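You operate a simulated robot arm through the tools that you are given. There is no shell and no other tool. Be economical: measure what you need, move in short steps, check, and stop when the job is done.

You are at the controls of a simulated robot arm. One attempt, no reset.

TASK
Put one of the weights from the top of the shaft bench on top of the stack there. Put the dish on the shelf of the aisle bench. Press the gauge button two times. Fetch the brush from the top of the steel bench and set it on the drying rack. Put the sieve on the top of the small table. Put the green tape on the top of the small table away on the shelf under the glue unit. Put two of the cloths from the top of the press bench on the low shelf of the packing bench. Open the coater drawer. Do these in any order.

It is judged by the outcome, as a careful person would: the job done as asked, and still so three seconds after it is handed in. It fails if anything else is knocked over, pushed out of place, dropped, spilled or broken. Flat cloth is picked up by pressing the open fingertips on it (5 to 10 N) and closing them slowly along it; thin cloth reads only 2 to 8 mm in the jaws.

THE ROBOT
A 7-joint arm with a two-finger parallel gripper on a trunk, on a base that drives. Base frame: it is fixed to the floor where the robot stands at the start and does not move with it; the origin is under the middle of the robot, x ahead of it, y to its left, z up. Units: m, degrees, N and s.
With the tool pointing down near the work surface it reaches from about 0.1 to 0.66 m from the robot's upright axis, wherever it stands. Its first joint turns from -143.0 to 143.0 degrees. Places, roughly: brush (8x5x5 cm) [3, 4.3, 0.8]; cloth (8x6x3 cm) [-0.7, 3.7, 0.8]; coater drawer [1.3, 3.9, 0.8]; dish (14x14x5 cm) [8.7, -1.4, 0.6]; drying rack (20x48 cm) [2.38, 4.34, 0.94]; gauge button [4, 4.6, 0.8]; green tape (7x7x2 cm) [2.1, 2.6, 0.9]; low shelf of the packing bench [-1.1, 1.5, 0.3]; shelf of the aisle bench [3.8, -1.9, 0.4]; shelf under the glue unit [3, -5.1, 0.3]; sieve (8x10x7 cm) [2.3, 4.4, 1]; stack (9x6x8 cm) [8.5, -0.5, 0.9]; top of the small table [2.3, 2.5, 0.9]; weight [8, 0, 0.75]. Payload 3 kg.
The tool frame sits at the grasp point between the pads (the TCP): z along the fingers, y along the line on which they close. The tips reach 0.03 m beyond it. The gripper opens to 0.11 m. The fingers are 0.02 m wide and 0.01 m thick; the gripper's body (0.048 by 0.112 m) begins 0.055 m behind the TCP.
Orientation is told as [roll, pitch, yaw] about the base's x, y, z axes, in that order, counted from this pose: with the fingers straight down and closing along the base's y, the tool's x points along the base's -x, its y along +y and its z along -z.

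THE INTERFACE
- The arm moves only by the tool arm_command. Its arguments are lists of equal length, an entry for each row: "linear": the shift along the tool's x, y, z in m, a list of three; "dr": the turn, a rotation vector about the tool's x, y, z in degrees, a list of three; "claw": the finger opening in m, from 0 to 0.11. In form: {"linear": [[x, y, z], ...], "dr": [[rx, ry, rz], ...], "claw": [claw, ...]}. A call has 1 to 8 rows; each row is the pose to reach, as a shift and turn from the pose commanded when the call began, along the tool's axes at that moment. Each row takes 0.2 s and may step no farther than 0.05 m and 8.6 degrees from the row before; otherwise, or with a gripper value out of range, the whole call is refused. A pose out of reach is approached as far as the arm can. The call stops where the force on the tool passes 40 N (or 10 N more than at its start, if that is more) or the arm is blocked; 0.2 s more then pass. The fingers move at their own pace (about 0.108 m/s each) and stop on an object; they squeeze with about 36 N. The grip force told is the motor's: it shows also when the fingers shut on nothing. Time passes only in rows, and 0.2 s behind the last, so rows that repeat a pose let the fingers close. The reply holds the time, the measured pose of the TCP, the force on the tool along the base axes, the opening and the grip force, in the units named above and with some noise, with the torque about the TCP (base axes, N m) and any sound that the robot's microphone picked up.
- Cameras (640 x 400 px; columns grow to the right, rows downward): "scene" is now at [0.167, -0.0085, 1.6174]; the picture's right is [-0.14, -0.99, -0.00], its down [-0.40, 0.06, -0.91] and it looks along [0.90, -0.13, -0.41] (base axes); focal length 281 px, centre (320, 200). "wrist" rides on the gripper at [0.072, 0.017, -0.103] in the tool frame; the picture's right is [-0.23, 0.97, 0.00], its down [-0.76, -0.18, -0.62] and it looks along [-0.61, -0.14, 0.78] (tool axes); focal length 222 px, centre (320, 200). There is no depth. A picture from a camera that has moved, and an enlarged one, comes with that camera's place and axes in the base frame and with its lens. The place of the scene camera against the robot may be out by one fixed shift of up to 0.018 m in any direction.
- camera(camera): a new picture of that camera. The clock stands still meanwhile.
- slide_trunk(by): slides the trunk up (or, below 0, down) by that many m; the arm and the scene camera ride with it, the base frame stays. It gives what a move gives, with no picture.
- roll_base(legs): drives the robot by 1 to 6 legs, each [ahead, left, turn to the left] in m, m and degrees, along the robot's own axes; the way and the turn of a leg run together, so that a leg with both is an arc; at most 1.5 m and 180 degrees a leg. The arm and the cameras ride along, it lands a little off, and it stops where it bumps. It gives what a move gives.
- turn_head(pan, tilt): turns the head with the scene camera to pan (to the left, within 86 degrees either way) and tilt (down, from -29 to 69), counted from straight ahead of the robot. It gives what a move gives.
- close_up(camera, box): a new picture of the part [left, top, right, bottom] of that camera's present view, enlarged. The clock stands still meanwhile.
- finish_job(): hands the job in; it is judged then, once.

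Go step by step. Nothing tells you exact positions but the pictures and the camera data: compare them with the known pose of the tool, close in by small moves and look again before you grip or let go. The budget is 483 turns and 228 pictures, counting those below and the enlarged ones. Unless the task says otherwise, let go and move clear before handing in, and close with one line.

The tools are called after ">>>" by a JSON object that holds its "op" and its "data". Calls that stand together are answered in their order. arm_command: Moves the arm, as the interface text tells. Its arguments: {"type":"object","properties":{"linear":{"type":"array","items":{"type":"array","items":{"type":"number"}}},"dr":{"type":"array","items":{"type":"array","items":{"type":"number"}}},"claw":{"type":"array","items":{"type":"number"}}},"required":["linear","dr","claw"]} The other tools are called the same way: slide_trunk (by) slides the trunk up or down; roll_base (legs) drives the base; turn_head (pan, tilt) turns the head that bears the scene camera; camera (camera) takes a picture; close_up (camera, box) takes an enlarged picture of a part of a camera's view; finish_job () hands the job in.

At the start:

```text
clock: 0.0
tcp_pos: [0.7368, -0.1874, 1.1517]
ee_rot: [0.1, 0.0, -0.1]
ft_force: [-0.1, 0.9, 0.9]
wrist_torque: [-0.01, 0.01, 0.01]
opening: 0.1098
grip_force: 0.1
trunk travel left (down, up): [-0.691, 0.199]
robot x, y, heading: [-0.0001, -0.0004, -0.2]
head pan, tilt: [-8.1, 23.9]
```

scene: 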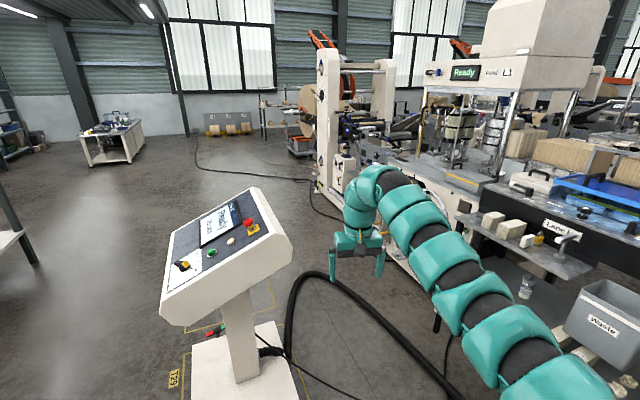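
wrist: 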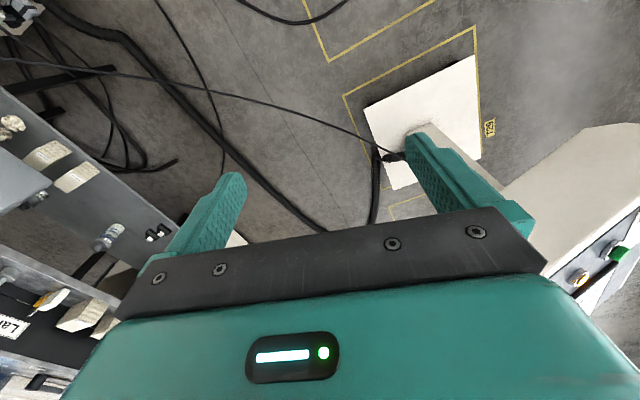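

I see a factory hall with a console pedestal ahead-left and a big machine ahead-right. Most of the work lies to the left, so I look around first.

>>> {"op": "turn_head", "data": {"pan": 60, "tilt": 20}}

>>> {"op": "camera", "data": {"camera": "scene"}}

```text
clock: 1.4
tcp_pos: [0.7367, -0.1883, 1.1525]
ee_rot: [0.0, 0.0, 0.0]
ft_force: [-0.4, -0.6, -0.6]
wrist_torque: [0.03, -0.06, -0.02]
opening: 0.11
grip_force: 0.1
trunk travel left (down, up): [-0.691, 0.199]
robot x, y, heading: [0.0017, -0.0008, -0.2]
head pan, tilt: [60.0, 20.0]
```

```text
225 pictures are left
camera scene: at [0.1222, 0.0852, 1.6238], right [0.87, -0.5, 0.0], down [-0.17, -0.3, -0.94], along [0.47, 0.81, -0.34], focal length 281 px, centre (320, 200)
```

scene: 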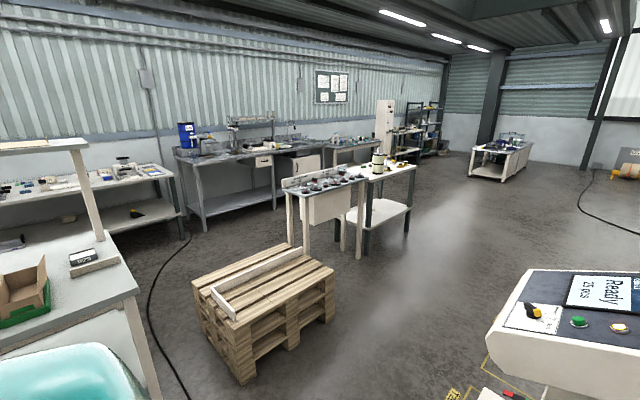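

The left area shows a pallet, two small tables, and the bench along the wall. I look further left and right as well.

>>> {"op": "close_up", "data": {"camera": "scene", "box": [160, 100, 460, 290]}}

>>> {"op": "turn_head", "data": {"pan": 86, "tilt": 35}}

>>> {"op": "camera", "data": {"camera": "scene"}}

>>> {"op": "turn_head", "data": {"pan": -60, "tilt": 25}}

>>> {"op": "camera", "data": {"camera": "scene"}}

```text
2.11 times, centred on (310, 195) of scene
camera zoom: at [0.1222, 0.0852, 1.6238], right [0.87, -0.5, 0.0], down [-0.17, -0.3, -0.94], along [0.47, 0.81, -0.34], focal length 591 px, centre (341, 210)
```

zoom: 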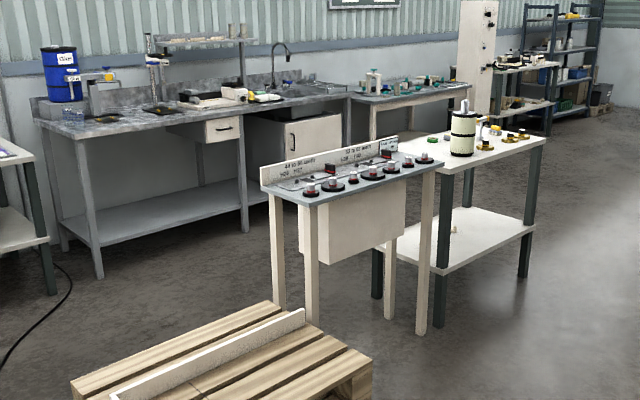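

```text
clock: 2.3
tcp_pos: [0.7364, -0.1876, 1.1519]
ee_rot: [0.0, 0.0, 0.0]
ft_force: [0.2, -0.6, -0.3]
wrist_torque: [0.02, 0.03, 0.0]
opening: 0.1098
grip_force: 0.0
trunk travel left (down, up): [-0.691, 0.199]
robot x, y, heading: [-0.0021, 0.0014, -0.0]
head pan, tilt: [85.9, 35.0]
```

```text
223 pictures are left
camera scene: at [0.0818, 0.0925, 1.6], right [1.0, -0.07, 0.0], down [-0.04, -0.57, -0.82], along [0.06, 0.82, -0.57], focal length 281 px, centre (320, 200)
```

scene: 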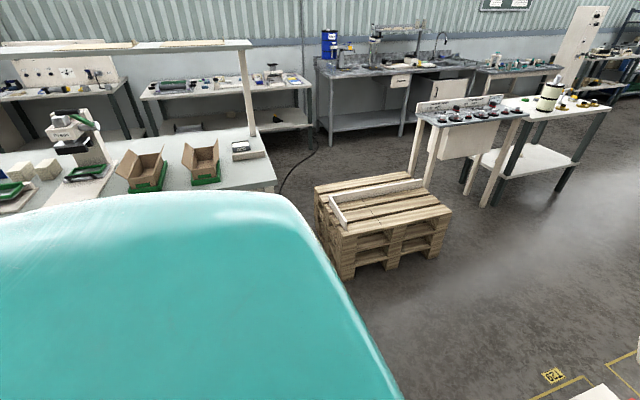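

```text
clock: 4.6
tcp_pos: [0.7366, -0.1875, 1.1516]
ee_rot: [-0.1, 0.0, 0.0]
ft_force: [-1.3, 0.5, 0.4]
wrist_torque: [0.03, 0.01, -0.01]
opening: 0.1102
grip_force: 0.0
trunk travel left (down, up): [-0.691, 0.199]
robot x, y, heading: [-0.0025, -0.0035, 0.0]
head pan, tilt: [-60.0, 25.0]
```

```text
222 pictures are left
camera scene: at [0.1216, -0.0752, 1.6157], right [-0.87, -0.5, 0.0], down [-0.21, 0.37, -0.91], along [0.45, -0.78, -0.42], focal length 281 px, centre (320, 200)
```

scene: 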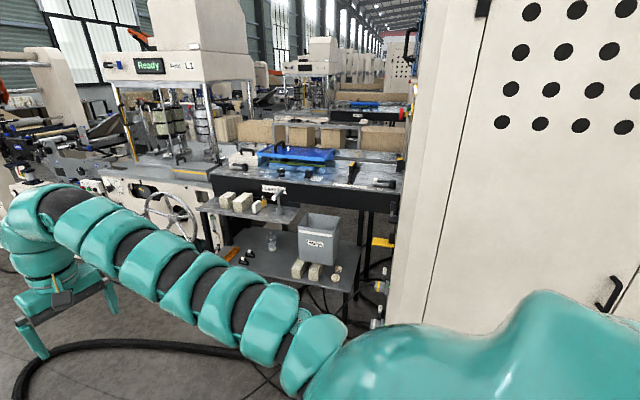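

Routing around the right side of the small table to the wall benches looks good. First I tuck the arm in, then drive.

>>> {"op": "arm_command", "data": {"linear": [[0.05, 0, 0], [0.1, 0.03, 0], [0.15, 0.06, 0], [0.2, 0.09, 0], [0.25, 0.12, 0], [0.3, 0.15, 0], [0.34, 0.18, 0]], "dr": [[0, 0, 0], [0, 0, 0], [0, 0, 0], [0, 0, 0], [0, 0, 0], [0, 0, 0], [0, 0, 0]], "claw": [0.11, 0.11, 0.11, 0.11, 0.11, 0.11, 0.11]}}

>>> {"op": "turn_head", "data": {"pan": 0, "tilt": 55}}

>>> {"op": "camera", "data": {"camera": "scene"}}

```text
refused: row 2 steps farther than a row can; nothing moved
```

```text
clock: 5.9
tcp_pos: [0.7373, -0.1872, 1.1509]
ee_rot: [0.0, 0.0, 0.0]
ft_force: [0.5, 0.4, -0.4]
wrist_torque: [0.0, -0.02, 0.01]
opening: 0.1101
grip_force: 0.1
trunk travel left (down, up): [-0.691, 0.199]
robot x, y, heading: [0.0014, 0.0018, -0.1]
head pan, tilt: [0.0, 55.0]
```

```text
221 pictures are left
camera scene: at [0.1477, 0.0046, 1.5717], right [0.0, -1.0, 0.0], down [-0.82, 0.0, -0.57], along [0.57, 0.0, -0.82], focal length 281 px, centre (320, 200)
```

scene: 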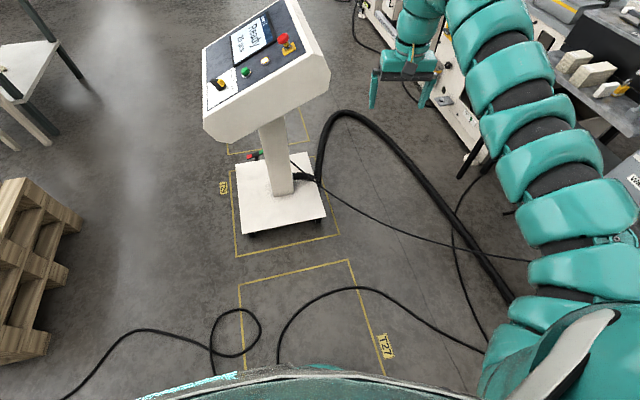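

The console base blocks ahead; I'll tuck the arm, strafe left 0.9 m, then drive through the gap between console and pallet.

>>> {"op": "arm_command", "data": {"linear": [[0.04, 0, 0], [0.08, 0.02, 0], [0.12, 0.04, 0], [0.16, 0.06, 0], [0.2, 0.08, 0], [0.24, 0.1, 0], [0.28, 0.12, 0], [0.32, 0.14, 0]], "dr": [[0, 0, 0], [0, 0, 0], [0, 0, 0], [0, 0, 0], [0, 0, 0], [0, 0, 0], [0, 0, 0], [0, 0, 0]], "claw": [0.11, 0.11, 0.11, 0.11, 0.11, 0.11, 0.11, 0.11]}}

>>> {"op": "roll_base", "data": {"legs": [[0, 0.88, 0], [1.2, 0, 0], [1.2, 0, 0]]}}

>>> {"op": "turn_head", "data": {"pan": 75, "tilt": 30}}

>>> {"op": "camera", "data": {"camera": "scene"}}

```text
clock: 7.7
tcp_pos: [0.6611, -0.008, 1.1404]
ee_rot: [0.2, 0.1, -0.3]
ft_force: [0.1, -0.9, 0.3]
wrist_torque: [0.11, -0.04, -0.01]
opening: 0.1099
grip_force: 0.1
out of reach, approached as far as the arm can: row 1, 2, 3, 4, 5, 6, 7, 8
trunk travel left (down, up): [-0.691, 0.199]
robot x, y, heading: [0.0014, 0.0028, -0.4]
head pan, tilt: [0.0, 55.0]
```

```text
clock: 23.7
tcp_pos: [3.0701, 0.884, 1.1406]
ee_rot: [0.0, 0.1, -0.3]
ft_force: [-0.6, -0.8, 0.2]
wrist_torque: [-0.03, -0.01, 0.01]
opening: 0.1098
grip_force: 0.0
trunk travel left (down, up): [-0.691, 0.199]
robot x, y, heading: [2.4096, 0.8931, -0.3]
head pan, tilt: [0.0, 55.0]
```

```text
clock: 25.2
tcp_pos: [3.0692, 0.8846, 1.1397]
ee_rot: [0.0, 0.2, -0.5]
ft_force: [-0.5, 0.2, 0.4]
wrist_torque: [0.02, 0.01, 0.02]
opening: 0.1099
grip_force: 0.0
trunk travel left (down, up): [-0.691, 0.199]
robot x, y, heading: [2.4089, 0.8898, -0.0]
head pan, tilt: [75.0, 30.0]
```

```text
220 pictures are left
camera scene: at [2.5083, 0.9839, 1.6077], right [0.96, -0.26, 0.0], down [-0.13, -0.48, -0.87], along [0.23, 0.84, -0.5], focal length 281 px, centre (320, 200)
```

scene: 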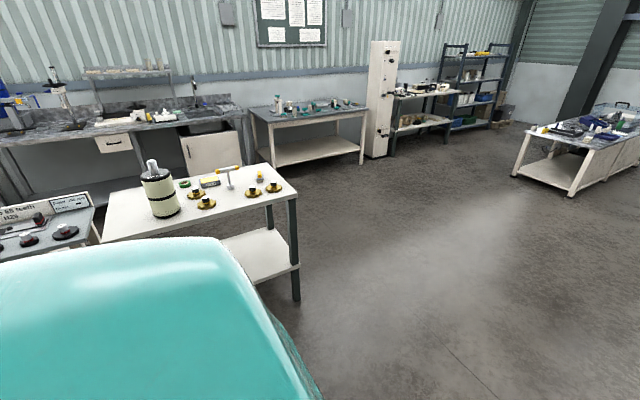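

The small table, steel bench and gauge area are now clear. I drive around the right of the small table and face the steel bench.

>>> {"op": "roll_base", "data": {"legs": [[1.0, 0, 0], [0, 0, 90], [1.2, 0, 0], [0.9, 0, 0], [0, 0, 16]]}}

>>> {"op": "turn_head", "data": {"pan": 0, "tilt": 35}}

>>> {"op": "camera", "data": {"camera": "scene"}}

```text
clock: 45.2
tcp_pos: [3.2012, 3.6201, 1.14]
ee_rot: [0.0, 0.1, 107.7]
ft_force: [0.4, -0.5, 0.7]
wrist_torque: [0.02, -0.01, 0.04]
opening: 0.1101
grip_force: 0.0
trunk travel left (down, up): [-0.691, 0.199]
robot x, y, heading: [3.3982, 2.9891, 107.7]
head pan, tilt: [75.0, 30.0]
```

```text
clock: 46.6
tcp_pos: [3.2019, 3.6205, 1.1398]
ee_rot: [0.0, 0.1, 107.7]
ft_force: [-0.3, 0.8, -0.5]
wrist_torque: [-0.01, -0.01, -0.03]
opening: 0.1101
grip_force: 0.0
trunk travel left (down, up): [-0.691, 0.199]
robot x, y, heading: [3.3986, 2.9844, 107.9]
head pan, tilt: [0.0, 35.0]
```

```text
219 pictures are left
camera scene: at [3.3429, 3.1543, 1.5999], right [0.95, 0.31, 0.0], down [0.18, -0.55, -0.82], along [-0.25, 0.78, -0.57], focal length 281 px, centre (320, 200)
```

scene: 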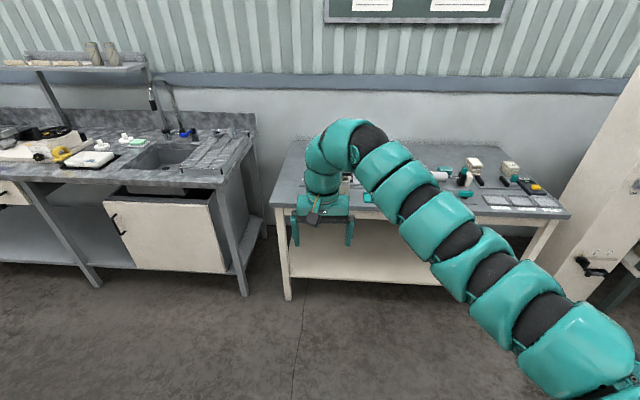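

I see the sink with a ribbed draining rack to the left and the steel bench ahead. I zoom in to identify the sieve, brush and gauge button.

>>> {"op": "close_up", "data": {"camera": "scene", "box": [60, 80, 300, 230]}}

>>> {"op": "close_up", "data": {"camera": "scene", "box": [380, 110, 620, 260]}}

>>> {"op": "camera", "data": {"camera": "wrist"}}

```text
2.67 times, centred on (180, 155) of scene
camera zoom: at [3.3429, 3.1543, 1.5999], right [0.95, 0.31, 0.0], down [0.18, -0.55, -0.82], along [-0.25, 0.78, -0.57], focal length 748 px, centre (693, 320)
```

zoom: 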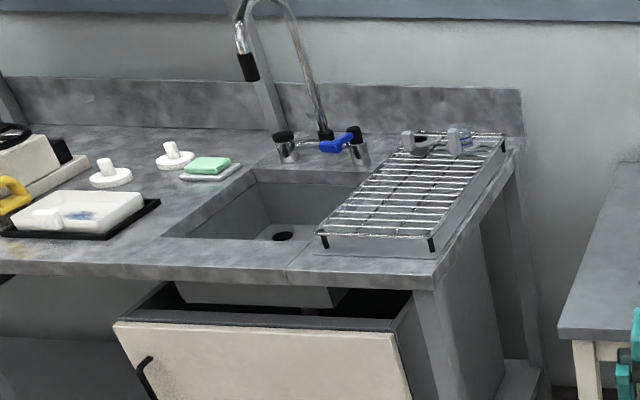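

```text
2.67 times, centred on (500, 185) of scene
camera zoom: at [3.3429, 3.1543, 1.5999], right [0.95, 0.31, 0.0], down [0.18, -0.55, -0.82], along [-0.25, 0.78, -0.57], focal length 748 px, centre (-160, 240)
```

zoom: 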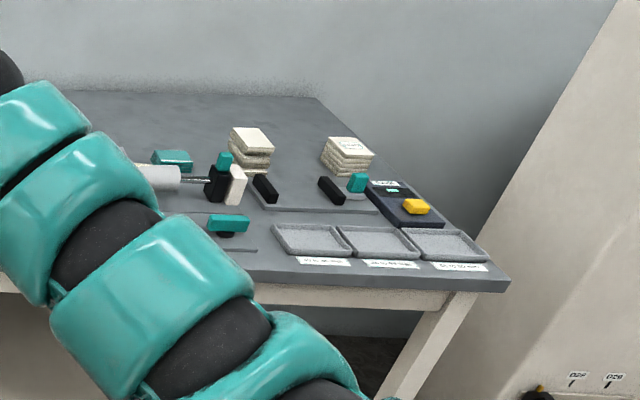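

```text
216 pictures are left
camera wrist: at [3.2067, 3.5458, 1.2431], right [-1.0, -0.08, 0.0], down [-0.06, 0.78, 0.62], along [-0.05, 0.62, -0.78], focal length 222 px, centre (320, 200)
```

wrist: 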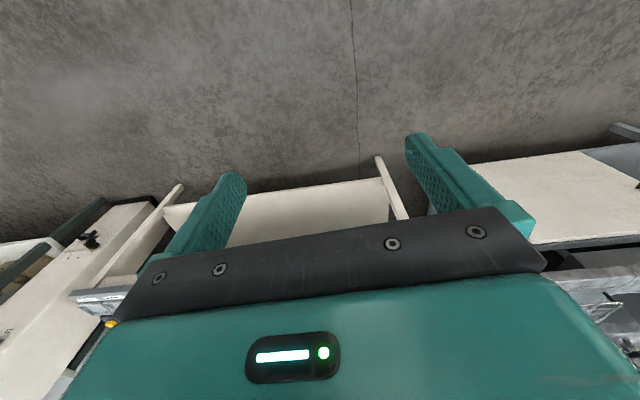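

The gauge is a dark device with a yellow button at about (4.05, 4.73); the rack is next to the sink with two items on it. I go closer to the gauge first.

>>> {"op": "roll_base", "data": {"legs": [[0.6, -0.9, 0]]}}

>>> {"op": "turn_head", "data": {"pan": -15, "tilt": 45}}

>>> {"op": "camera", "data": {"camera": "scene"}}

>>> {"op": "camera", "data": {"camera": "wrist"}}

```text
clock: 52.1
tcp_pos: [3.8259, 4.4542, 1.1406]
ee_rot: [0.0, 0.2, 109.8]
ft_force: [-0.2, 0.0, 0.1]
wrist_torque: [0.02, 0.02, 0.0]
opening: 0.1098
grip_force: 0.0
trunk travel left (down, up): [-0.691, 0.199]
robot x, y, heading: [4.0469, 3.8327, 109.8]
head pan, tilt: [0.0, 35.0]
```

```text
clock: 52.9
tcp_pos: [3.8246, 4.4521, 1.14]
ee_rot: [0.2, 0.2, 109.8]
ft_force: [-0.6, -0.5, 0.2]
wrist_torque: [0.0, 0.01, 0.01]
opening: 0.1098
grip_force: 0.0
trunk travel left (down, up): [-0.691, 0.199]
robot x, y, heading: [4.0415, 3.8282, 110.0]
head pan, tilt: [-15.0, 45.0]
```

```text
215 pictures are left
camera scene: at [4.0056, 3.9903, 1.5852], right [1.0, 0.09, 0.0], down [0.06, -0.7, -0.71], along [-0.06, 0.7, -0.71], focal length 281 px, centre (320, 200)
```

scene: 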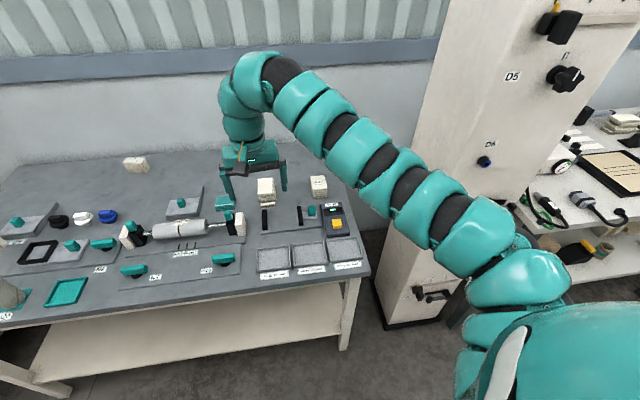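

```text
214 pictures are left
camera wrist: at [3.8319, 4.3783, 1.2431], right [-0.99, -0.12, 0.0], down [-0.09, 0.78, 0.62], along [-0.07, 0.62, -0.78], focal length 222 px, centre (320, 200)
```

wrist: 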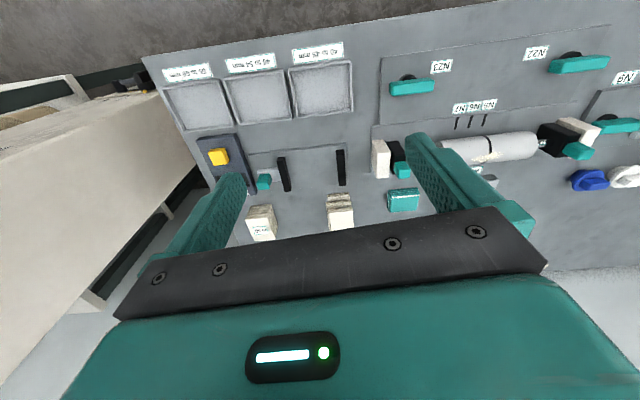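

Button at about (4.01, 4.62). I shift the base a bit closer, then lower over the button with fingers closed.

>>> {"op": "roll_base", "data": {"legs": [[0.17, -0.12, 0]]}}

>>> {"op": "camera", "data": {"camera": "wrist"}}

```text
clock: 54.5
tcp_pos: [3.8778, 4.652, 1.1393]
ee_rot: [0.2, 0.2, 109.9]
ft_force: [0.0, 0.0, -0.2]
wrist_torque: [0.0, 0.01, -0.01]
opening: 0.1102
grip_force: 0.1
trunk travel left (down, up): [-0.691, 0.199]
robot x, y, heading: [4.0957, 4.0272, 110.3]
head pan, tilt: [-15.0, 45.0]
```

```text
213 pictures are left
camera wrist: at [3.8848, 4.5778, 1.2426], right [-0.99, -0.12, 0.0], down [-0.09, 0.78, 0.62], along [-0.07, 0.62, -0.78], focal length 222 px, centre (320, 200)
```

wrist: 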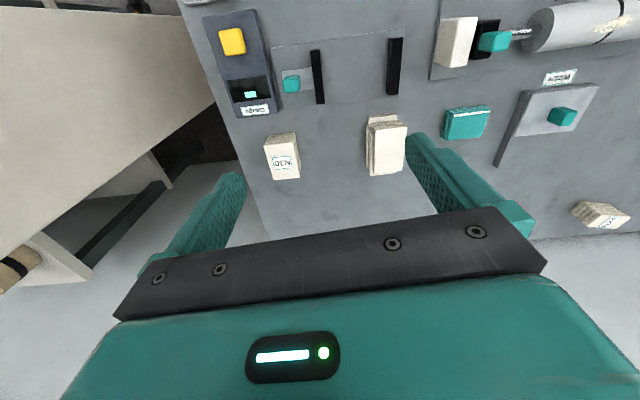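

Triangulated button: (4.014, 4.616, ~0.835). I close the fingers, move above and descend to about 3 cm above.

>>> {"op": "arm_command", "data": {"linear": [[0.027, -0.039, 0], [0.054, -0.078, 0], [0.08, -0.116, 0], [0.08, -0.116, 0.05], [0.08, -0.116, 0.1], [0.08, -0.116, 0.15], [0.08, -0.116, 0.19], [0.08, -0.116, 0.23]], "dr": [[0, 0, 0], [0, 0, 0], [0, 0, 0], [0, 0, 0], [0, 0, 0], [0, 0, 0], [0, 0, 0], [0, 0, 0]], "claw": [0, 0, 0, 0, 0, 0, 0, 0]}}

>>> {"op": "camera", "data": {"camera": "wrist"}}

```text
clock: 56.3
tcp_pos: [3.9666, 4.706, 1.1405]
ee_rot: [0.1, 0.2, 109.9]
ft_force: [0.3, 0.2, -0.4]
wrist_torque: [0.01, 0.0, -0.05]
opening: 0.0
grip_force: 35.7
out of reach, approached as far as the arm can: row 1, 2, 3, 4, 5, 6, 7, 8
trunk travel left (down, up): [-0.691, 0.199]
robot x, y, heading: [4.0986, 4.031, 110.0]
head pan, tilt: [-15.0, 45.0]
```

```text
212 pictures are left
camera wrist: at [3.9739, 4.6325, 1.2431], right [-0.99, -0.12, 0.0], down [-0.09, 0.78, 0.62], along [-0.07, 0.62, -0.78], focal length 222 px, centre (320, 200)
```

wrist: 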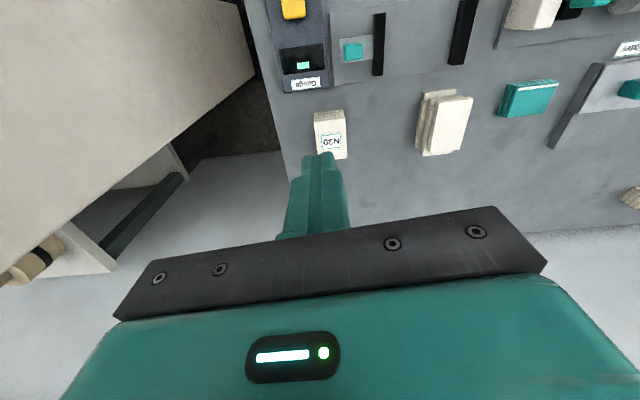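

The arm sits at an awkward limit here; I try a plain descent first in small steps.

>>> {"op": "arm_command", "data": {"linear": [[0, 0, 0.03], [0, 0, 0.06], [0, 0, 0.09]], "dr": [[0, 0, 0], [0, 0, 0], [0, 0, 0]], "claw": [0, 0, 0]}}

```text
clock: 57.1
tcp_pos: [3.953, 4.7155, 1.0857]
ee_rot: [0.1, 0.1, 110.0]
ft_force: [-0.1, 0.4, 0.4]
wrist_torque: [0.04, 0.02, 0.0]
opening: 0.0
grip_force: 36.0
out of reach, approached as far as the arm can: row 1, 2, 3
trunk travel left (down, up): [-0.691, 0.199]
robot x, y, heading: [4.0968, 4.0299, 109.8]
head pan, tilt: [-15.0, 45.0]
```

>>> {"op": "arm_command", "data": {"linear": [[0, 0, 0.04], [0, 0, 0.08], [0, 0, 0.12], [0, 0, 0.15]], "dr": [[0, 0, 0], [0, 0, 0], [0, 0, 0], [0, 0, 0]], "claw": [0, 0, 0, 0]}}

>>> {"op": "camera", "data": {"camera": "scene"}}

```text
clock: 58.3
tcp_pos: [3.9705, 4.7491, 0.9843]
ee_rot: [-4.6, -5.7, 110.0]
ft_force: [0.0, -0.5, 1.0]
wrist_torque: [0.03, 0.0, 0.02]
opening: 0.0
grip_force: 36.4
out of reach, approached as far as the arm can: row 1, 2, 3
trunk travel left (down, up): [-0.691, 0.199]
robot x, y, heading: [4.0961, 4.0284, 110.0]
head pan, tilt: [-15.0, 45.0]
stopped in row 4: the arm was blocked; the commanded pose is now the measured one
```

```text
211 pictures are left
camera scene: at [4.0581, 4.1886, 1.5852], right [1.0, 0.09, 0.0], down [0.06, -0.7, -0.71], along [-0.06, 0.7, -0.71], focal length 281 px, centre (320, 200)
```

scene: 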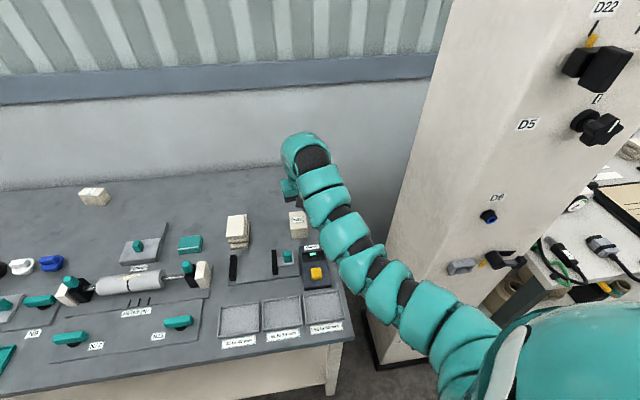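

The arm is contorted; I raise it back and re-level, planning to use the trunk for height instead.

>>> {"op": "arm_command", "data": {"linear": [[0, 0, -0.04], [0, 0, -0.08], [0, 0, -0.12], [0.03, 0, -0.12], [0.06, 0, -0.12]], "dr": [[0, 0, 0], [0, 0, 0], [0, 0, 0], [0, 0, 0], [0, 0, 0]], "claw": [0, 0, 0, 0, 0]}}

>>> {"op": "camera", "data": {"camera": "scene"}}

```text
clock: 59.5
tcp_pos: [3.9819, 4.7645, 1.096]
ee_rot: [-4.6, -5.6, 110.1]
ft_force: [0.4, 0.5, 0.2]
wrist_torque: [-0.03, 0.03, 0.02]
opening: 0.0
grip_force: 36.0
out of reach, approached as far as the arm can: row 1, 2, 3, 4, 5
trunk travel left (down, up): [-0.691, 0.199]
robot x, y, heading: [4.0968, 4.0303, 110.2]
head pan, tilt: [-15.0, 45.0]
```

```text
210 pictures are left
camera scene: at [4.0598, 4.1913, 1.5848], right [1.0, 0.09, 0.0], down [0.06, -0.71, -0.71], along [-0.06, 0.7, -0.71], focal length 281 px, centre (320, 200)
```

scene: 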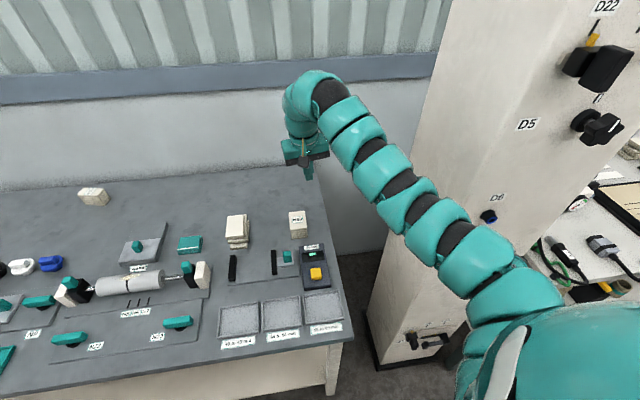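

I'll back the base away 0.3 m and test lowering the trunk, then see where the arm reaches comfortably.

>>> {"op": "roll_base", "data": {"legs": [[-0.45, 0, 0]]}}

>>> {"op": "slide_trunk", "data": {"by": -0.15}}

>>> {"op": "arm_command", "data": {"linear": [[0.04, 0, 0], [0.08, 0, 0], [0.12, 0, 0]], "dr": [[0, 0, 0], [0, 0, 0], [0, 0, 0]], "claw": [0, 0, 0]}}

>>> {"op": "turn_head", "data": {"pan": -40, "tilt": 60}}

>>> {"op": "camera", "data": {"camera": "scene"}}

```text
clock: 62.2
tcp_pos: [4.1343, 4.3409, 1.0982]
ee_rot: [-4.6, -5.8, 110.1]
ft_force: [-0.2, 1.0, 1.0]
wrist_torque: [0.03, 0.0, -0.01]
opening: 0.0002
grip_force: 36.2
trunk travel left (down, up): [-0.691, 0.199]
robot x, y, heading: [4.2576, 3.6063, 110.2]
head pan, tilt: [-15.0, 45.0]
```

```text
clock: 63.9
tcp_pos: [4.1342, 4.3413, 0.9482]
ee_rot: [-4.6, -5.5, 110.2]
ft_force: [-0.3, 0.1, 0.2]
wrist_torque: [0.02, 0.03, -0.03]
opening: 0.0001
grip_force: 35.2
trunk travel left (down, up): [-0.541, 0.349]
robot x, y, heading: [4.254, 3.6064, 109.9]
head pan, tilt: [-15.0, 45.0]
```

```text
clock: 64.7
tcp_pos: [4.1332, 4.3407, 0.9476]
ee_rot: [-4.7, -5.6, 110.1]
ft_force: [-0.3, 0.7, 0.0]
wrist_torque: [-0.01, 0.0, -0.01]
opening: 0.0
grip_force: 35.6
out of reach, approached as far as the arm can: row 1, 2, 3
trunk travel left (down, up): [-0.541, 0.349]
robot x, y, heading: [4.2499, 3.6086, 110.1]
head pan, tilt: [-15.0, 45.0]
```

```text
clock: 65.6
tcp_pos: [4.1349, 4.3404, 0.9465]
ee_rot: [-4.7, -5.7, 110.0]
ft_force: [-0.1, -0.4, 0.6]
wrist_torque: [0.01, -0.01, 0.01]
opening: 0.0
grip_force: 35.3
trunk travel left (down, up): [-0.541, 0.349]
robot x, y, heading: [4.2498, 3.6054, 109.9]
head pan, tilt: [-40.0, 60.0]
```

```text
209 pictures are left
camera scene: at [4.2425, 3.7489, 1.4157], right [0.94, -0.34, 0.0], down [-0.29, -0.81, -0.5], along [0.17, 0.47, -0.87], focal length 281 px, centre (320, 200)
```

scene: 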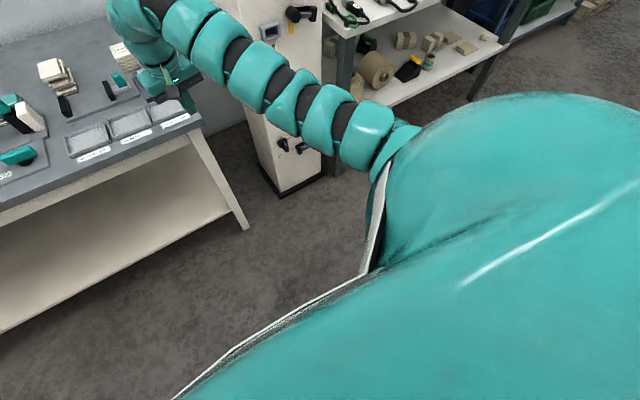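

The arm appears fully straight and stuck at a singularity. I try a sideways plus inward motion to bend the elbow.

>>> {"op": "arm_command", "data": {"linear": [[0.0, 0.04, 0], [0, 0.08, 0], [0.02, 0.12, 0], [0.04, 0.16, 0], [0.06, 0.2, 0], [0.08, 0.24, 0], [0.1, 0.28, 0], [0.12, 0.32, 0]], "dr": [[0, 0, 0], [0, 0, 0], [0, 0, 0], [0, 0, 0], [0, 0, 0], [0, 0, 0], [0, 0, 0], [0, 0, 0]], "claw": [0, 0, 0, 0, 0, 0, 0, 0]}}

>>> {"op": "camera", "data": {"camera": "scene"}}

```text
clock: 67.4
tcp_pos: [3.8735, 4.126, 0.9066]
ee_rot: [-4.6, -5.7, 110.1]
ft_force: [-0.1, -0.6, 0.3]
wrist_torque: [0.01, 0.02, 0.04]
opening: 0.0003
grip_force: 36.5
out of reach, approached as far as the arm can: row 5, 6
trunk travel left (down, up): [-0.541, 0.349]
robot x, y, heading: [4.2507, 3.6075, 110.1]
head pan, tilt: [-40.0, 60.0]
```

```text
208 pictures are left
camera scene: at [4.2421, 3.7488, 1.4156], right [0.94, -0.34, 0.0], down [-0.3, -0.81, -0.5], along [0.17, 0.47, -0.87], focal length 281 px, centre (320, 200)
```

scene: 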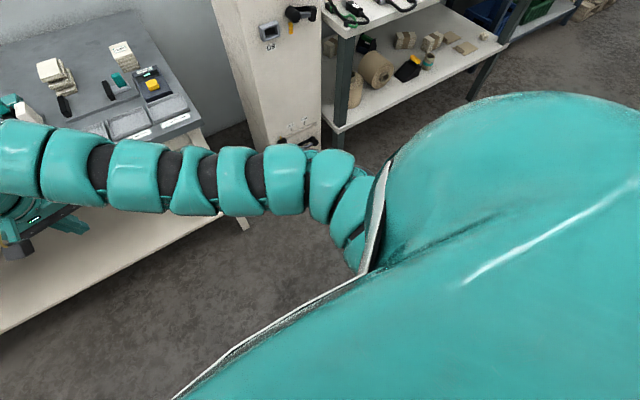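

That freed it. I level the tool and pull further in.

>>> {"op": "arm_command", "data": {"linear": [[0.03, 0, 0], [0.06, -0.02, 0], [0.09, -0.04, 0], [0.12, -0.06, 0], [0.15, -0.08, 0], [0.18, -0.1, 0], [0.2, -0.12, 0]], "dr": [[-1.5, 2, 0], [-3, 4, 0], [-4.6, 5.7, 0], [-4.6, 5.7, 0], [-4.6, 5.7, 0], [-4.6, 5.7, 0], [-4.6, 5.7, 0]], "claw": [0, 0, 0, 0, 0, 0, 0]}}

>>> {"op": "camera", "data": {"camera": "scene"}}

```text
clock: 69.0
tcp_pos: [3.8734, 4.095, 0.8239]
ee_rot: [0.1, 0.0, 110.0]
ft_force: [-0.2, -0.7, 0.8]
wrist_torque: [-0.01, 0.01, 0.04]
opening: 0.0002
grip_force: 36.2
out of reach, approached as far as the arm can: row 1, 2, 3, 4, 5, 6, 7
trunk travel left (down, up): [-0.541, 0.349]
robot x, y, heading: [4.2518, 3.6058, 110.2]
head pan, tilt: [-40.0, 60.0]
```

```text
207 pictures are left
camera scene: at [4.2426, 3.7487, 1.4157], right [0.94, -0.34, 0.0], down [-0.29, -0.81, -0.5], along [0.17, 0.47, -0.87], focal length 281 px, centre (320, 200)
```

scene: 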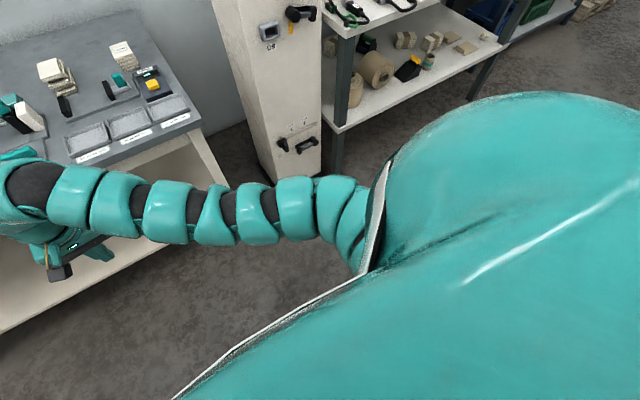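

The arm works with the shoulder well above the work. I raise the trunk and lower the arm, moving inward, to learn the working range.

>>> {"op": "slide_trunk", "data": {"by": 0.25}}

>>> {"op": "arm_command", "data": {"linear": [[0.02, -0.0, 0.03], [0.04, -0.02, 0.06], [0.06, -0.04, 0.09], [0.08, -0.06, 0.12], [0.1, -0.08, 0.15]], "dr": [[0, 0, 0], [0, 0, 0], [0, 0, 0], [0, 0, 0], [0, 0, 0]], "claw": [0, 0, 0, 0, 0]}}

>>> {"op": "camera", "data": {"camera": "scene"}}

```text
clock: 71.6
tcp_pos: [3.874, 4.0954, 1.0749]
ee_rot: [0.0, 0.1, 109.9]
ft_force: [-0.9, 0.3, 0.4]
wrist_torque: [-0.02, 0.01, 0.03]
opening: 0.0
grip_force: 36.0
trunk travel left (down, up): [-0.791, 0.099]
robot x, y, heading: [4.2539, 3.605, 110.0]
head pan, tilt: [-40.0, 60.0]
```

```text
clock: 72.8
tcp_pos: [3.9836, 4.0291, 0.9246]
ee_rot: [0.0, 0.0, 110.0]
ft_force: [-0.5, 0.3, -0.3]
wrist_torque: [0.01, 0.03, -0.02]
opening: 0.0
grip_force: 36.4
out of reach, approached as far as the arm can: row 1, 2
trunk travel left (down, up): [-0.791, 0.099]
robot x, y, heading: [4.2543, 3.6056, 110.2]
head pan, tilt: [-40.0, 60.0]
```

```text
206 pictures are left
camera scene: at [4.2433, 3.7482, 1.6657], right [0.94, -0.34, 0.0], down [-0.3, -0.81, -0.5], along [0.17, 0.47, -0.87], focal length 281 px, centre (320, 200)
```

scene: 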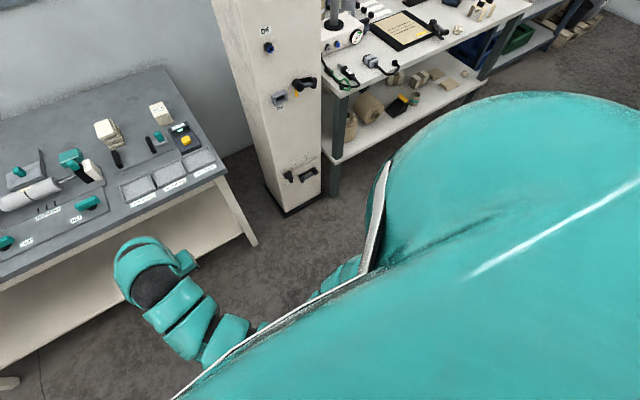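

Works well: TCP needs to be ≤ ~0.8 m relative to zero trunk. Raise the trunk to the top and go back to the gauge.

>>> {"op": "slide_trunk", "data": {"by": 0.098}}

>>> {"op": "roll_base", "data": {"legs": [[0.43, 0, 0]]}}

>>> {"op": "turn_head", "data": {"pan": -5, "tilt": 50}}

>>> {"op": "camera", "data": {"camera": "scene"}}

>>> {"op": "camera", "data": {"camera": "wrist"}}

```text
clock: 74.1
tcp_pos: [3.9831, 4.0298, 1.0237]
ee_rot: [0.0, 0.0, 109.9]
ft_force: [0.3, 0.5, 0.0]
wrist_torque: [0.02, -0.03, 0.01]
opening: 0.0001
grip_force: 36.3
trunk travel left (down, up): [-0.889, 0.001]
robot x, y, heading: [4.2503, 3.6026, 110.0]
head pan, tilt: [-40.0, 60.0]
```

```text
clock: 76.8
tcp_pos: [3.826, 4.4397, 1.0246]
ee_rot: [0.0, 0.0, 110.4]
ft_force: [0.1, -0.2, 0.2]
wrist_torque: [-0.01, 0.03, 0.03]
opening: 0.0
grip_force: 36.4
trunk travel left (down, up): [-0.889, 0.001]
robot x, y, heading: [4.0989, 4.0144, 110.6]
head pan, tilt: [-40.0, 60.0]
```

```text
clock: 77.8
tcp_pos: [3.8268, 4.44, 1.0243]
ee_rot: [0.0, -0.1, 110.4]
ft_force: [-0.4, 0.3, 0.4]
wrist_torque: [-0.02, 0.0, 0.03]
opening: 0.0
grip_force: 36.6
trunk travel left (down, up): [-0.889, 0.001]
robot x, y, heading: [4.0987, 4.017, 110.7]
head pan, tilt: [-5.0, 50.0]
```

```text
205 pictures are left
camera scene: at [4.0455, 4.1725, 1.7762], right [0.96, 0.27, 0.0], down [0.21, -0.74, -0.64], along [-0.17, 0.62, -0.77], focal length 281 px, centre (320, 200)
```

scene: 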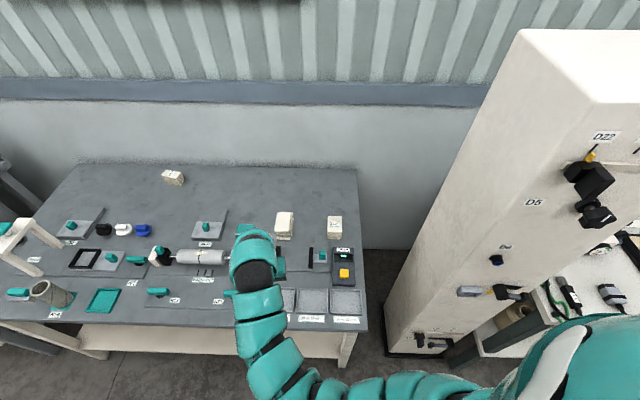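

```text
204 pictures are left
camera wrist: at [3.8344, 4.3654, 1.1265], right [-0.99, -0.13, 0.0], down [-0.1, 0.78, 0.62], along [-0.08, 0.62, -0.78], focal length 222 px, centre (320, 200)
```

wrist: 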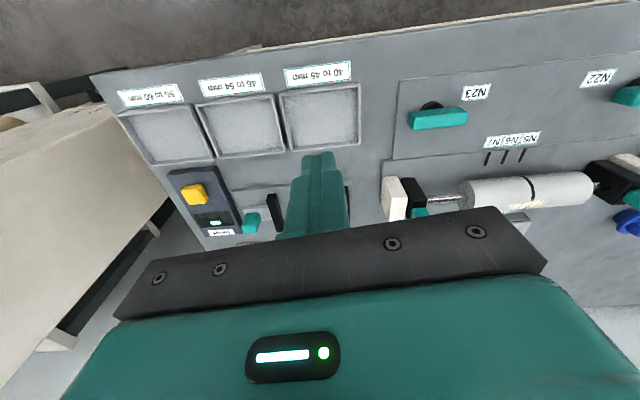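

Button is at the expected spot; moving above it at safe height.

>>> {"op": "arm_command", "data": {"linear": [[-0.017, -0.04, 0], [-0.034, -0.08, 0], [-0.05, -0.12, 0], [-0.067, -0.16, 0], [-0.083, -0.2, 0], [-0.1, -0.237, 0], [-0.1, -0.237, 0.05], [-0.1, -0.237, 0.09]], "dr": [[0, 0, 0], [0, 0, 0], [0, 0, 0], [0, 0, 0], [0, 0, 0], [0, 0, 0], [0, 0, 0], [0, 0, 0]], "claw": [0, 0, 0, 0, 0, 0, 0, 0]}}

>>> {"op": "camera", "data": {"camera": "wrist"}}

```text
clock: 79.6
tcp_pos: [4.0123, 4.6147, 0.9296]
ee_rot: [0.0, 0.1, 110.4]
ft_force: [0.7, 0.7, 0.1]
wrist_torque: [-0.01, -0.03, 0.02]
opening: 0.0001
grip_force: 35.9
trunk travel left (down, up): [-0.889, 0.001]
robot x, y, heading: [4.0988, 4.0186, 110.5]
head pan, tilt: [-5.0, 50.0]
```

```text
203 pictures are left
camera wrist: at [4.02, 4.5411, 1.0327], right [-0.99, -0.13, 0.0], down [-0.1, 0.78, 0.62], along [-0.08, 0.62, -0.78], focal length 222 px, centre (320, 200)
```

wrist: 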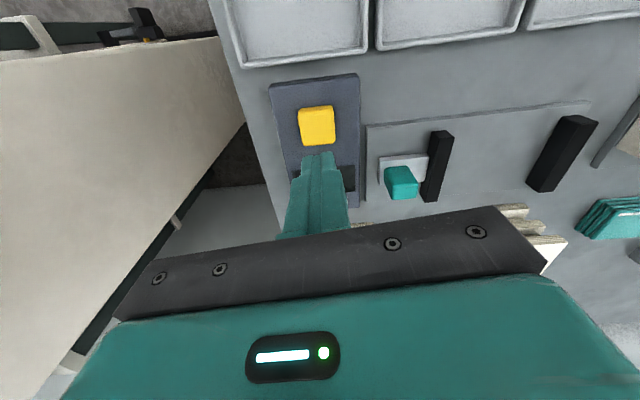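

Aligned over the button. Pressing down gently.

>>> {"op": "arm_command", "data": {"linear": [[0, 0, 0.02], [0, 0, 0.04], [0, 0, 0.05], [0, 0, 0.055], [0, 0, 0.06], [0, 0, 0.065]], "dr": [[0, 0, 0], [0, 0, 0], [0, 0, 0], [0, 0, 0], [0, 0, 0], [0, 0, 0]], "claw": [0, 0, 0, 0, 0, 0]}}

```text
clock: 81.0
tcp_pos: [4.0147, 4.6156, 0.8696]
ee_rot: [-0.1, -0.1, 110.4]
ft_force: [-0.9, -0.2, -0.1]
wrist_torque: [-0.04, -0.02, -0.01]
opening: 0.0
grip_force: 36.3
trunk travel left (down, up): [-0.889, 0.001]
robot x, y, heading: [4.1, 4.021, 110.6]
head pan, tilt: [-5.0, 50.0]
```

>>> {"op": "arm_command", "data": {"linear": [[0, 0, 0.004], [0, 0, 0.008], [0, 0, 0.012], [0, 0, 0.016]], "dr": [[0, 0, 0], [0, 0, 0], [0, 0, 0], [0, 0, 0]], "claw": [0, 0, 0, 0]}}

```text
clock: 82.0
tcp_pos: [4.0144, 4.6169, 0.8604]
ee_rot: [-0.1, -0.4, 110.4]
ft_force: [6.6, -18.8, 38.7]
wrist_torque: [-0.63, -0.19, -0.03]
opening: 0.0
grip_force: 36.2
trunk travel left (down, up): [-0.889, 0.001]
robot x, y, heading: [4.1009, 4.0232, 110.4]
head pan, tilt: [-5.0, 50.0]
heard: click
stopped in row 4: the force on the tool passed its limit at 43 N (the readings are from after the stop); the commanded pose is now the measured one
```

One click heard. I lift and press once more.

>>> {"op": "arm_command", "data": {"linear": [[0, 0, -0.015], [0, 0, -0.03], [0, 0, -0.03]], "dr": [[0, 0, 0], [0, 0, 0], [0, 0, 0]], "claw": [0, 0, 0]}}

>>> {"op": "close_up", "data": {"camera": "wrist", "box": [240, 60, 400, 220]}}

>>> {"op": "arm_command", "data": {"linear": [[0, 0, 0.012], [0, 0, 0.019], [0, 0, 0.023], [0, 0, 0.027], [0, 0, 0.031], [0, 0, 0.034]], "dr": [[0, 0, 0], [0, 0, 0], [0, 0, 0], [0, 0, 0], [0, 0, 0], [0, 0, 0]], "claw": [0, 0, 0, 0, 0, 0]}}

```text
clock: 82.8
tcp_pos: [4.0148, 4.6175, 0.8862]
ee_rot: [-0.1, -0.2, 110.4]
ft_force: [-0.6, 0.2, -1.4]
wrist_torque: [-0.01, -0.04, -0.02]
opening: 0.0
grip_force: 36.3
trunk travel left (down, up): [-0.889, 0.001]
robot x, y, heading: [4.0983, 4.0176, 110.7]
head pan, tilt: [-5.0, 50.0]
```

```text
2.50 times, centred on (320, 140) of wrist
camera zoom: at [4.0233, 4.5427, 0.9884], right [-0.99, -0.13, 0.0], down [-0.1, 0.77, 0.63], along [-0.08, 0.62, -0.78], focal length 555 px, centre (320, 350)
```

zoom: 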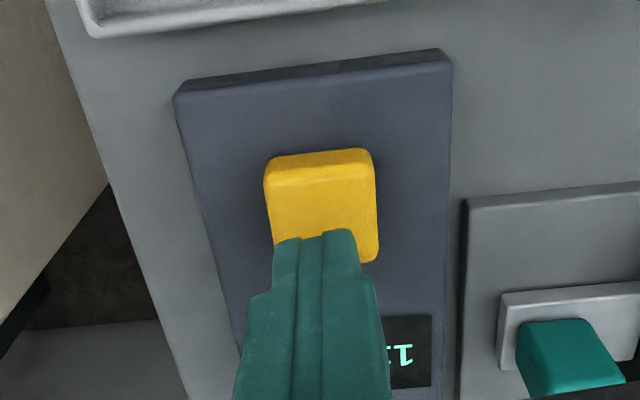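

```text
clock: 84.2
tcp_pos: [4.0127, 4.6185, 0.8596]
ee_rot: [0.0, -0.8, 110.2]
ft_force: [7.8, -18.4, 41.4]
wrist_torque: [-0.69, -0.26, -0.02]
opening: 0.0003
grip_force: 35.7
trunk travel left (down, up): [-0.889, 0.001]
robot x, y, heading: [4.1009, 4.0168, 110.8]
head pan, tilt: [-5.0, 50.0]
heard: click
stopped in row 6: the force on the tool passed its limit at 43 N (the readings are from after the stop); the commanded pose is now the measured one
```

Two clicks. I lift clear and check the display, then retreat and look for the brush.

>>> {"op": "arm_command", "data": {"linear": [[0, 0, -0.04], [0, 0, -0.08], [0, 0, -0.12], [0, 0, -0.15]], "dr": [[0, 0, 0], [0, 0, 0], [0, 0, 0], [0, 0, 0]], "claw": [0, 0, 0, 0]}}

>>> {"op": "close_up", "data": {"camera": "scene", "box": [280, 200, 400, 320]}}

>>> {"op": "close_up", "data": {"camera": "scene", "box": [0, 150, 240, 340]}}

```text
clock: 85.2
tcp_pos: [4.0135, 4.6178, 1.0074]
ee_rot: [0.0, -0.6, 110.3]
ft_force: [0.1, 0.5, 0.2]
wrist_torque: [0.0, 0.03, -0.01]
opening: 0.0
grip_force: 36.3
trunk travel left (down, up): [-0.889, 0.001]
robot x, y, heading: [4.1012, 4.0208, 110.5]
head pan, tilt: [-5.0, 50.0]
```

```text
3.33 times, centred on (340, 260) of scene
camera zoom: at [4.046, 4.1719, 1.7762], right [0.96, 0.27, 0.0], down [0.21, -0.74, -0.64], along [-0.17, 0.62, -0.77], focal length 936 px, centre (253, 0)
```

zoom: 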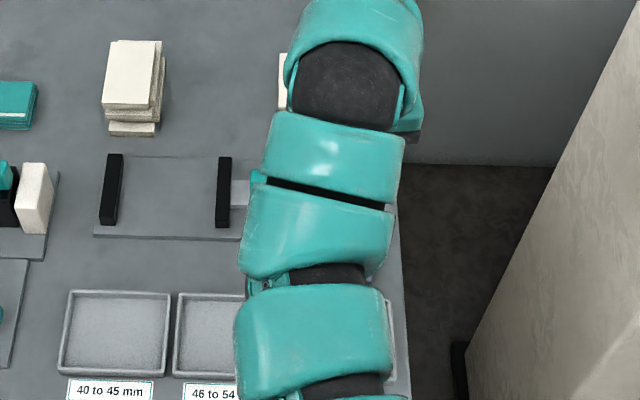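

```text
2.11 times, centred on (120, 245) of scene
camera zoom: at [4.046, 4.1719, 1.7762], right [0.96, 0.27, 0.0], down [0.21, -0.74, -0.64], along [-0.17, 0.62, -0.77], focal length 591 px, centre (741, 105)
```

zoom: 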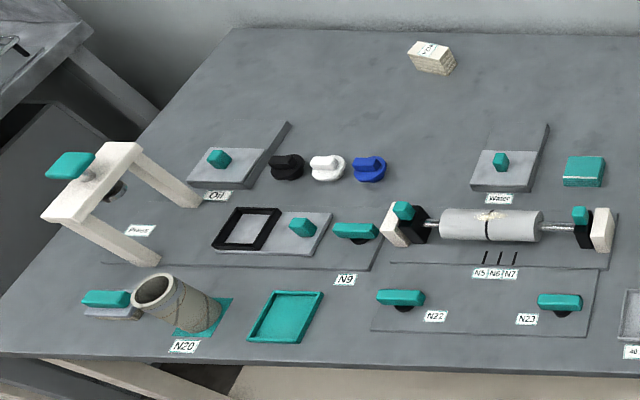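

Both presses are done. Brush candidates are at the left end of this bench; I back off and move left along the bench.

>>> {"op": "roll_base", "data": {"legs": [[-0.2, 0, 0], [0, 1.0, -2]]}}

>>> {"op": "camera", "data": {"camera": "scene"}}

>>> {"op": "close_up", "data": {"camera": "scene", "box": [200, 180, 360, 300]}}

```text
clock: 91.6
tcp_pos: [3.1621, 4.0983, 1.0078]
ee_rot: [0.0, -0.6, 108.0]
ft_force: [1.1, -0.3, 0.0]
wrist_torque: [0.02, 0.01, 0.0]
opening: 0.0
grip_force: 36.0
trunk travel left (down, up): [-0.889, 0.001]
robot x, y, heading: [3.2239, 3.494, 108.4]
head pan, tilt: [-5.0, 50.0]
```

```text
199 pictures are left
camera scene: at [3.1756, 3.6492, 1.7762], right [0.97, 0.23, 0.0], down [0.18, -0.75, -0.64], along [-0.15, 0.63, -0.77], focal length 281 px, centre (320, 200)
```

scene: 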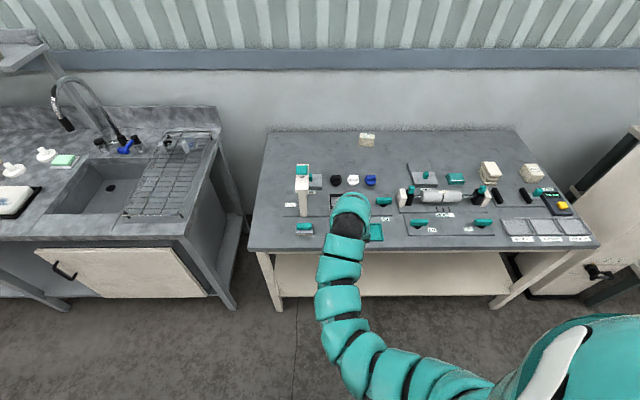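

```text
3.33 times, centred on (280, 240) of scene
camera zoom: at [3.1756, 3.6492, 1.7762], right [0.97, 0.23, 0.0], down [0.18, -0.75, -0.64], along [-0.15, 0.63, -0.77], focal length 936 px, centre (453, 67)
```

zoom: 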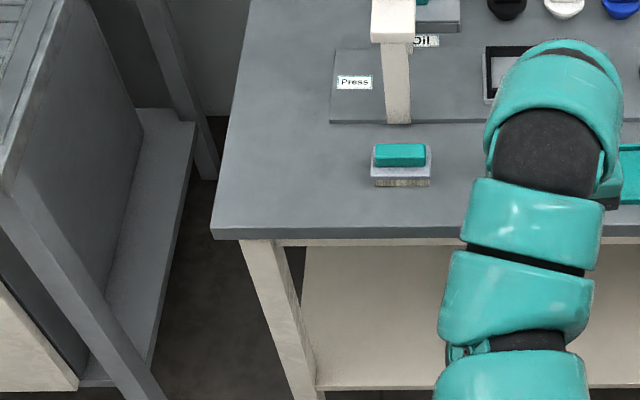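

The brush is the teal-topped block at about (2.965, 4.26). Next I zoom on the rack to identify the sieve.

>>> {"op": "close_up", "data": {"camera": "scene", "box": [100, 120, 240, 225]}}

>>> {"op": "close_up", "data": {"camera": "wrist", "box": [400, 0, 640, 200]}}

```text
3.81 times, centred on (170, 172) of scene
camera zoom: at [3.1756, 3.6492, 1.7762], right [0.97, 0.23, 0.0], down [0.18, -0.75, -0.64], along [-0.15, 0.63, -0.77], focal length 1069 px, centre (891, 305)
```

zoom: 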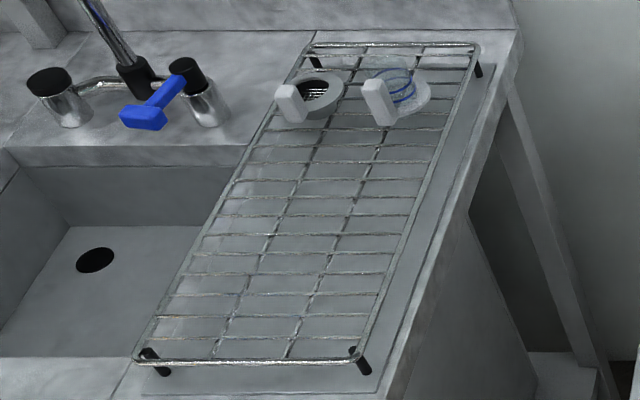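

```text
2.00 times, centred on (520, 100) of wrist
camera zoom: at [3.1669, 4.0222, 1.1083], right [-1.0, -0.08, 0.0], down [-0.07, 0.77, 0.63], along [-0.05, 0.63, -0.78], focal length 444 px, centre (-80, 400)
```

zoom: 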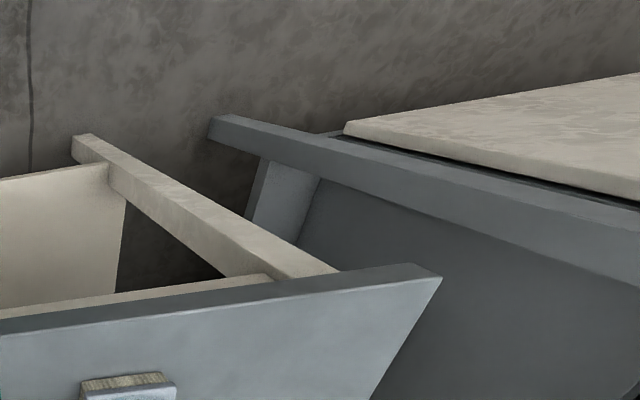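

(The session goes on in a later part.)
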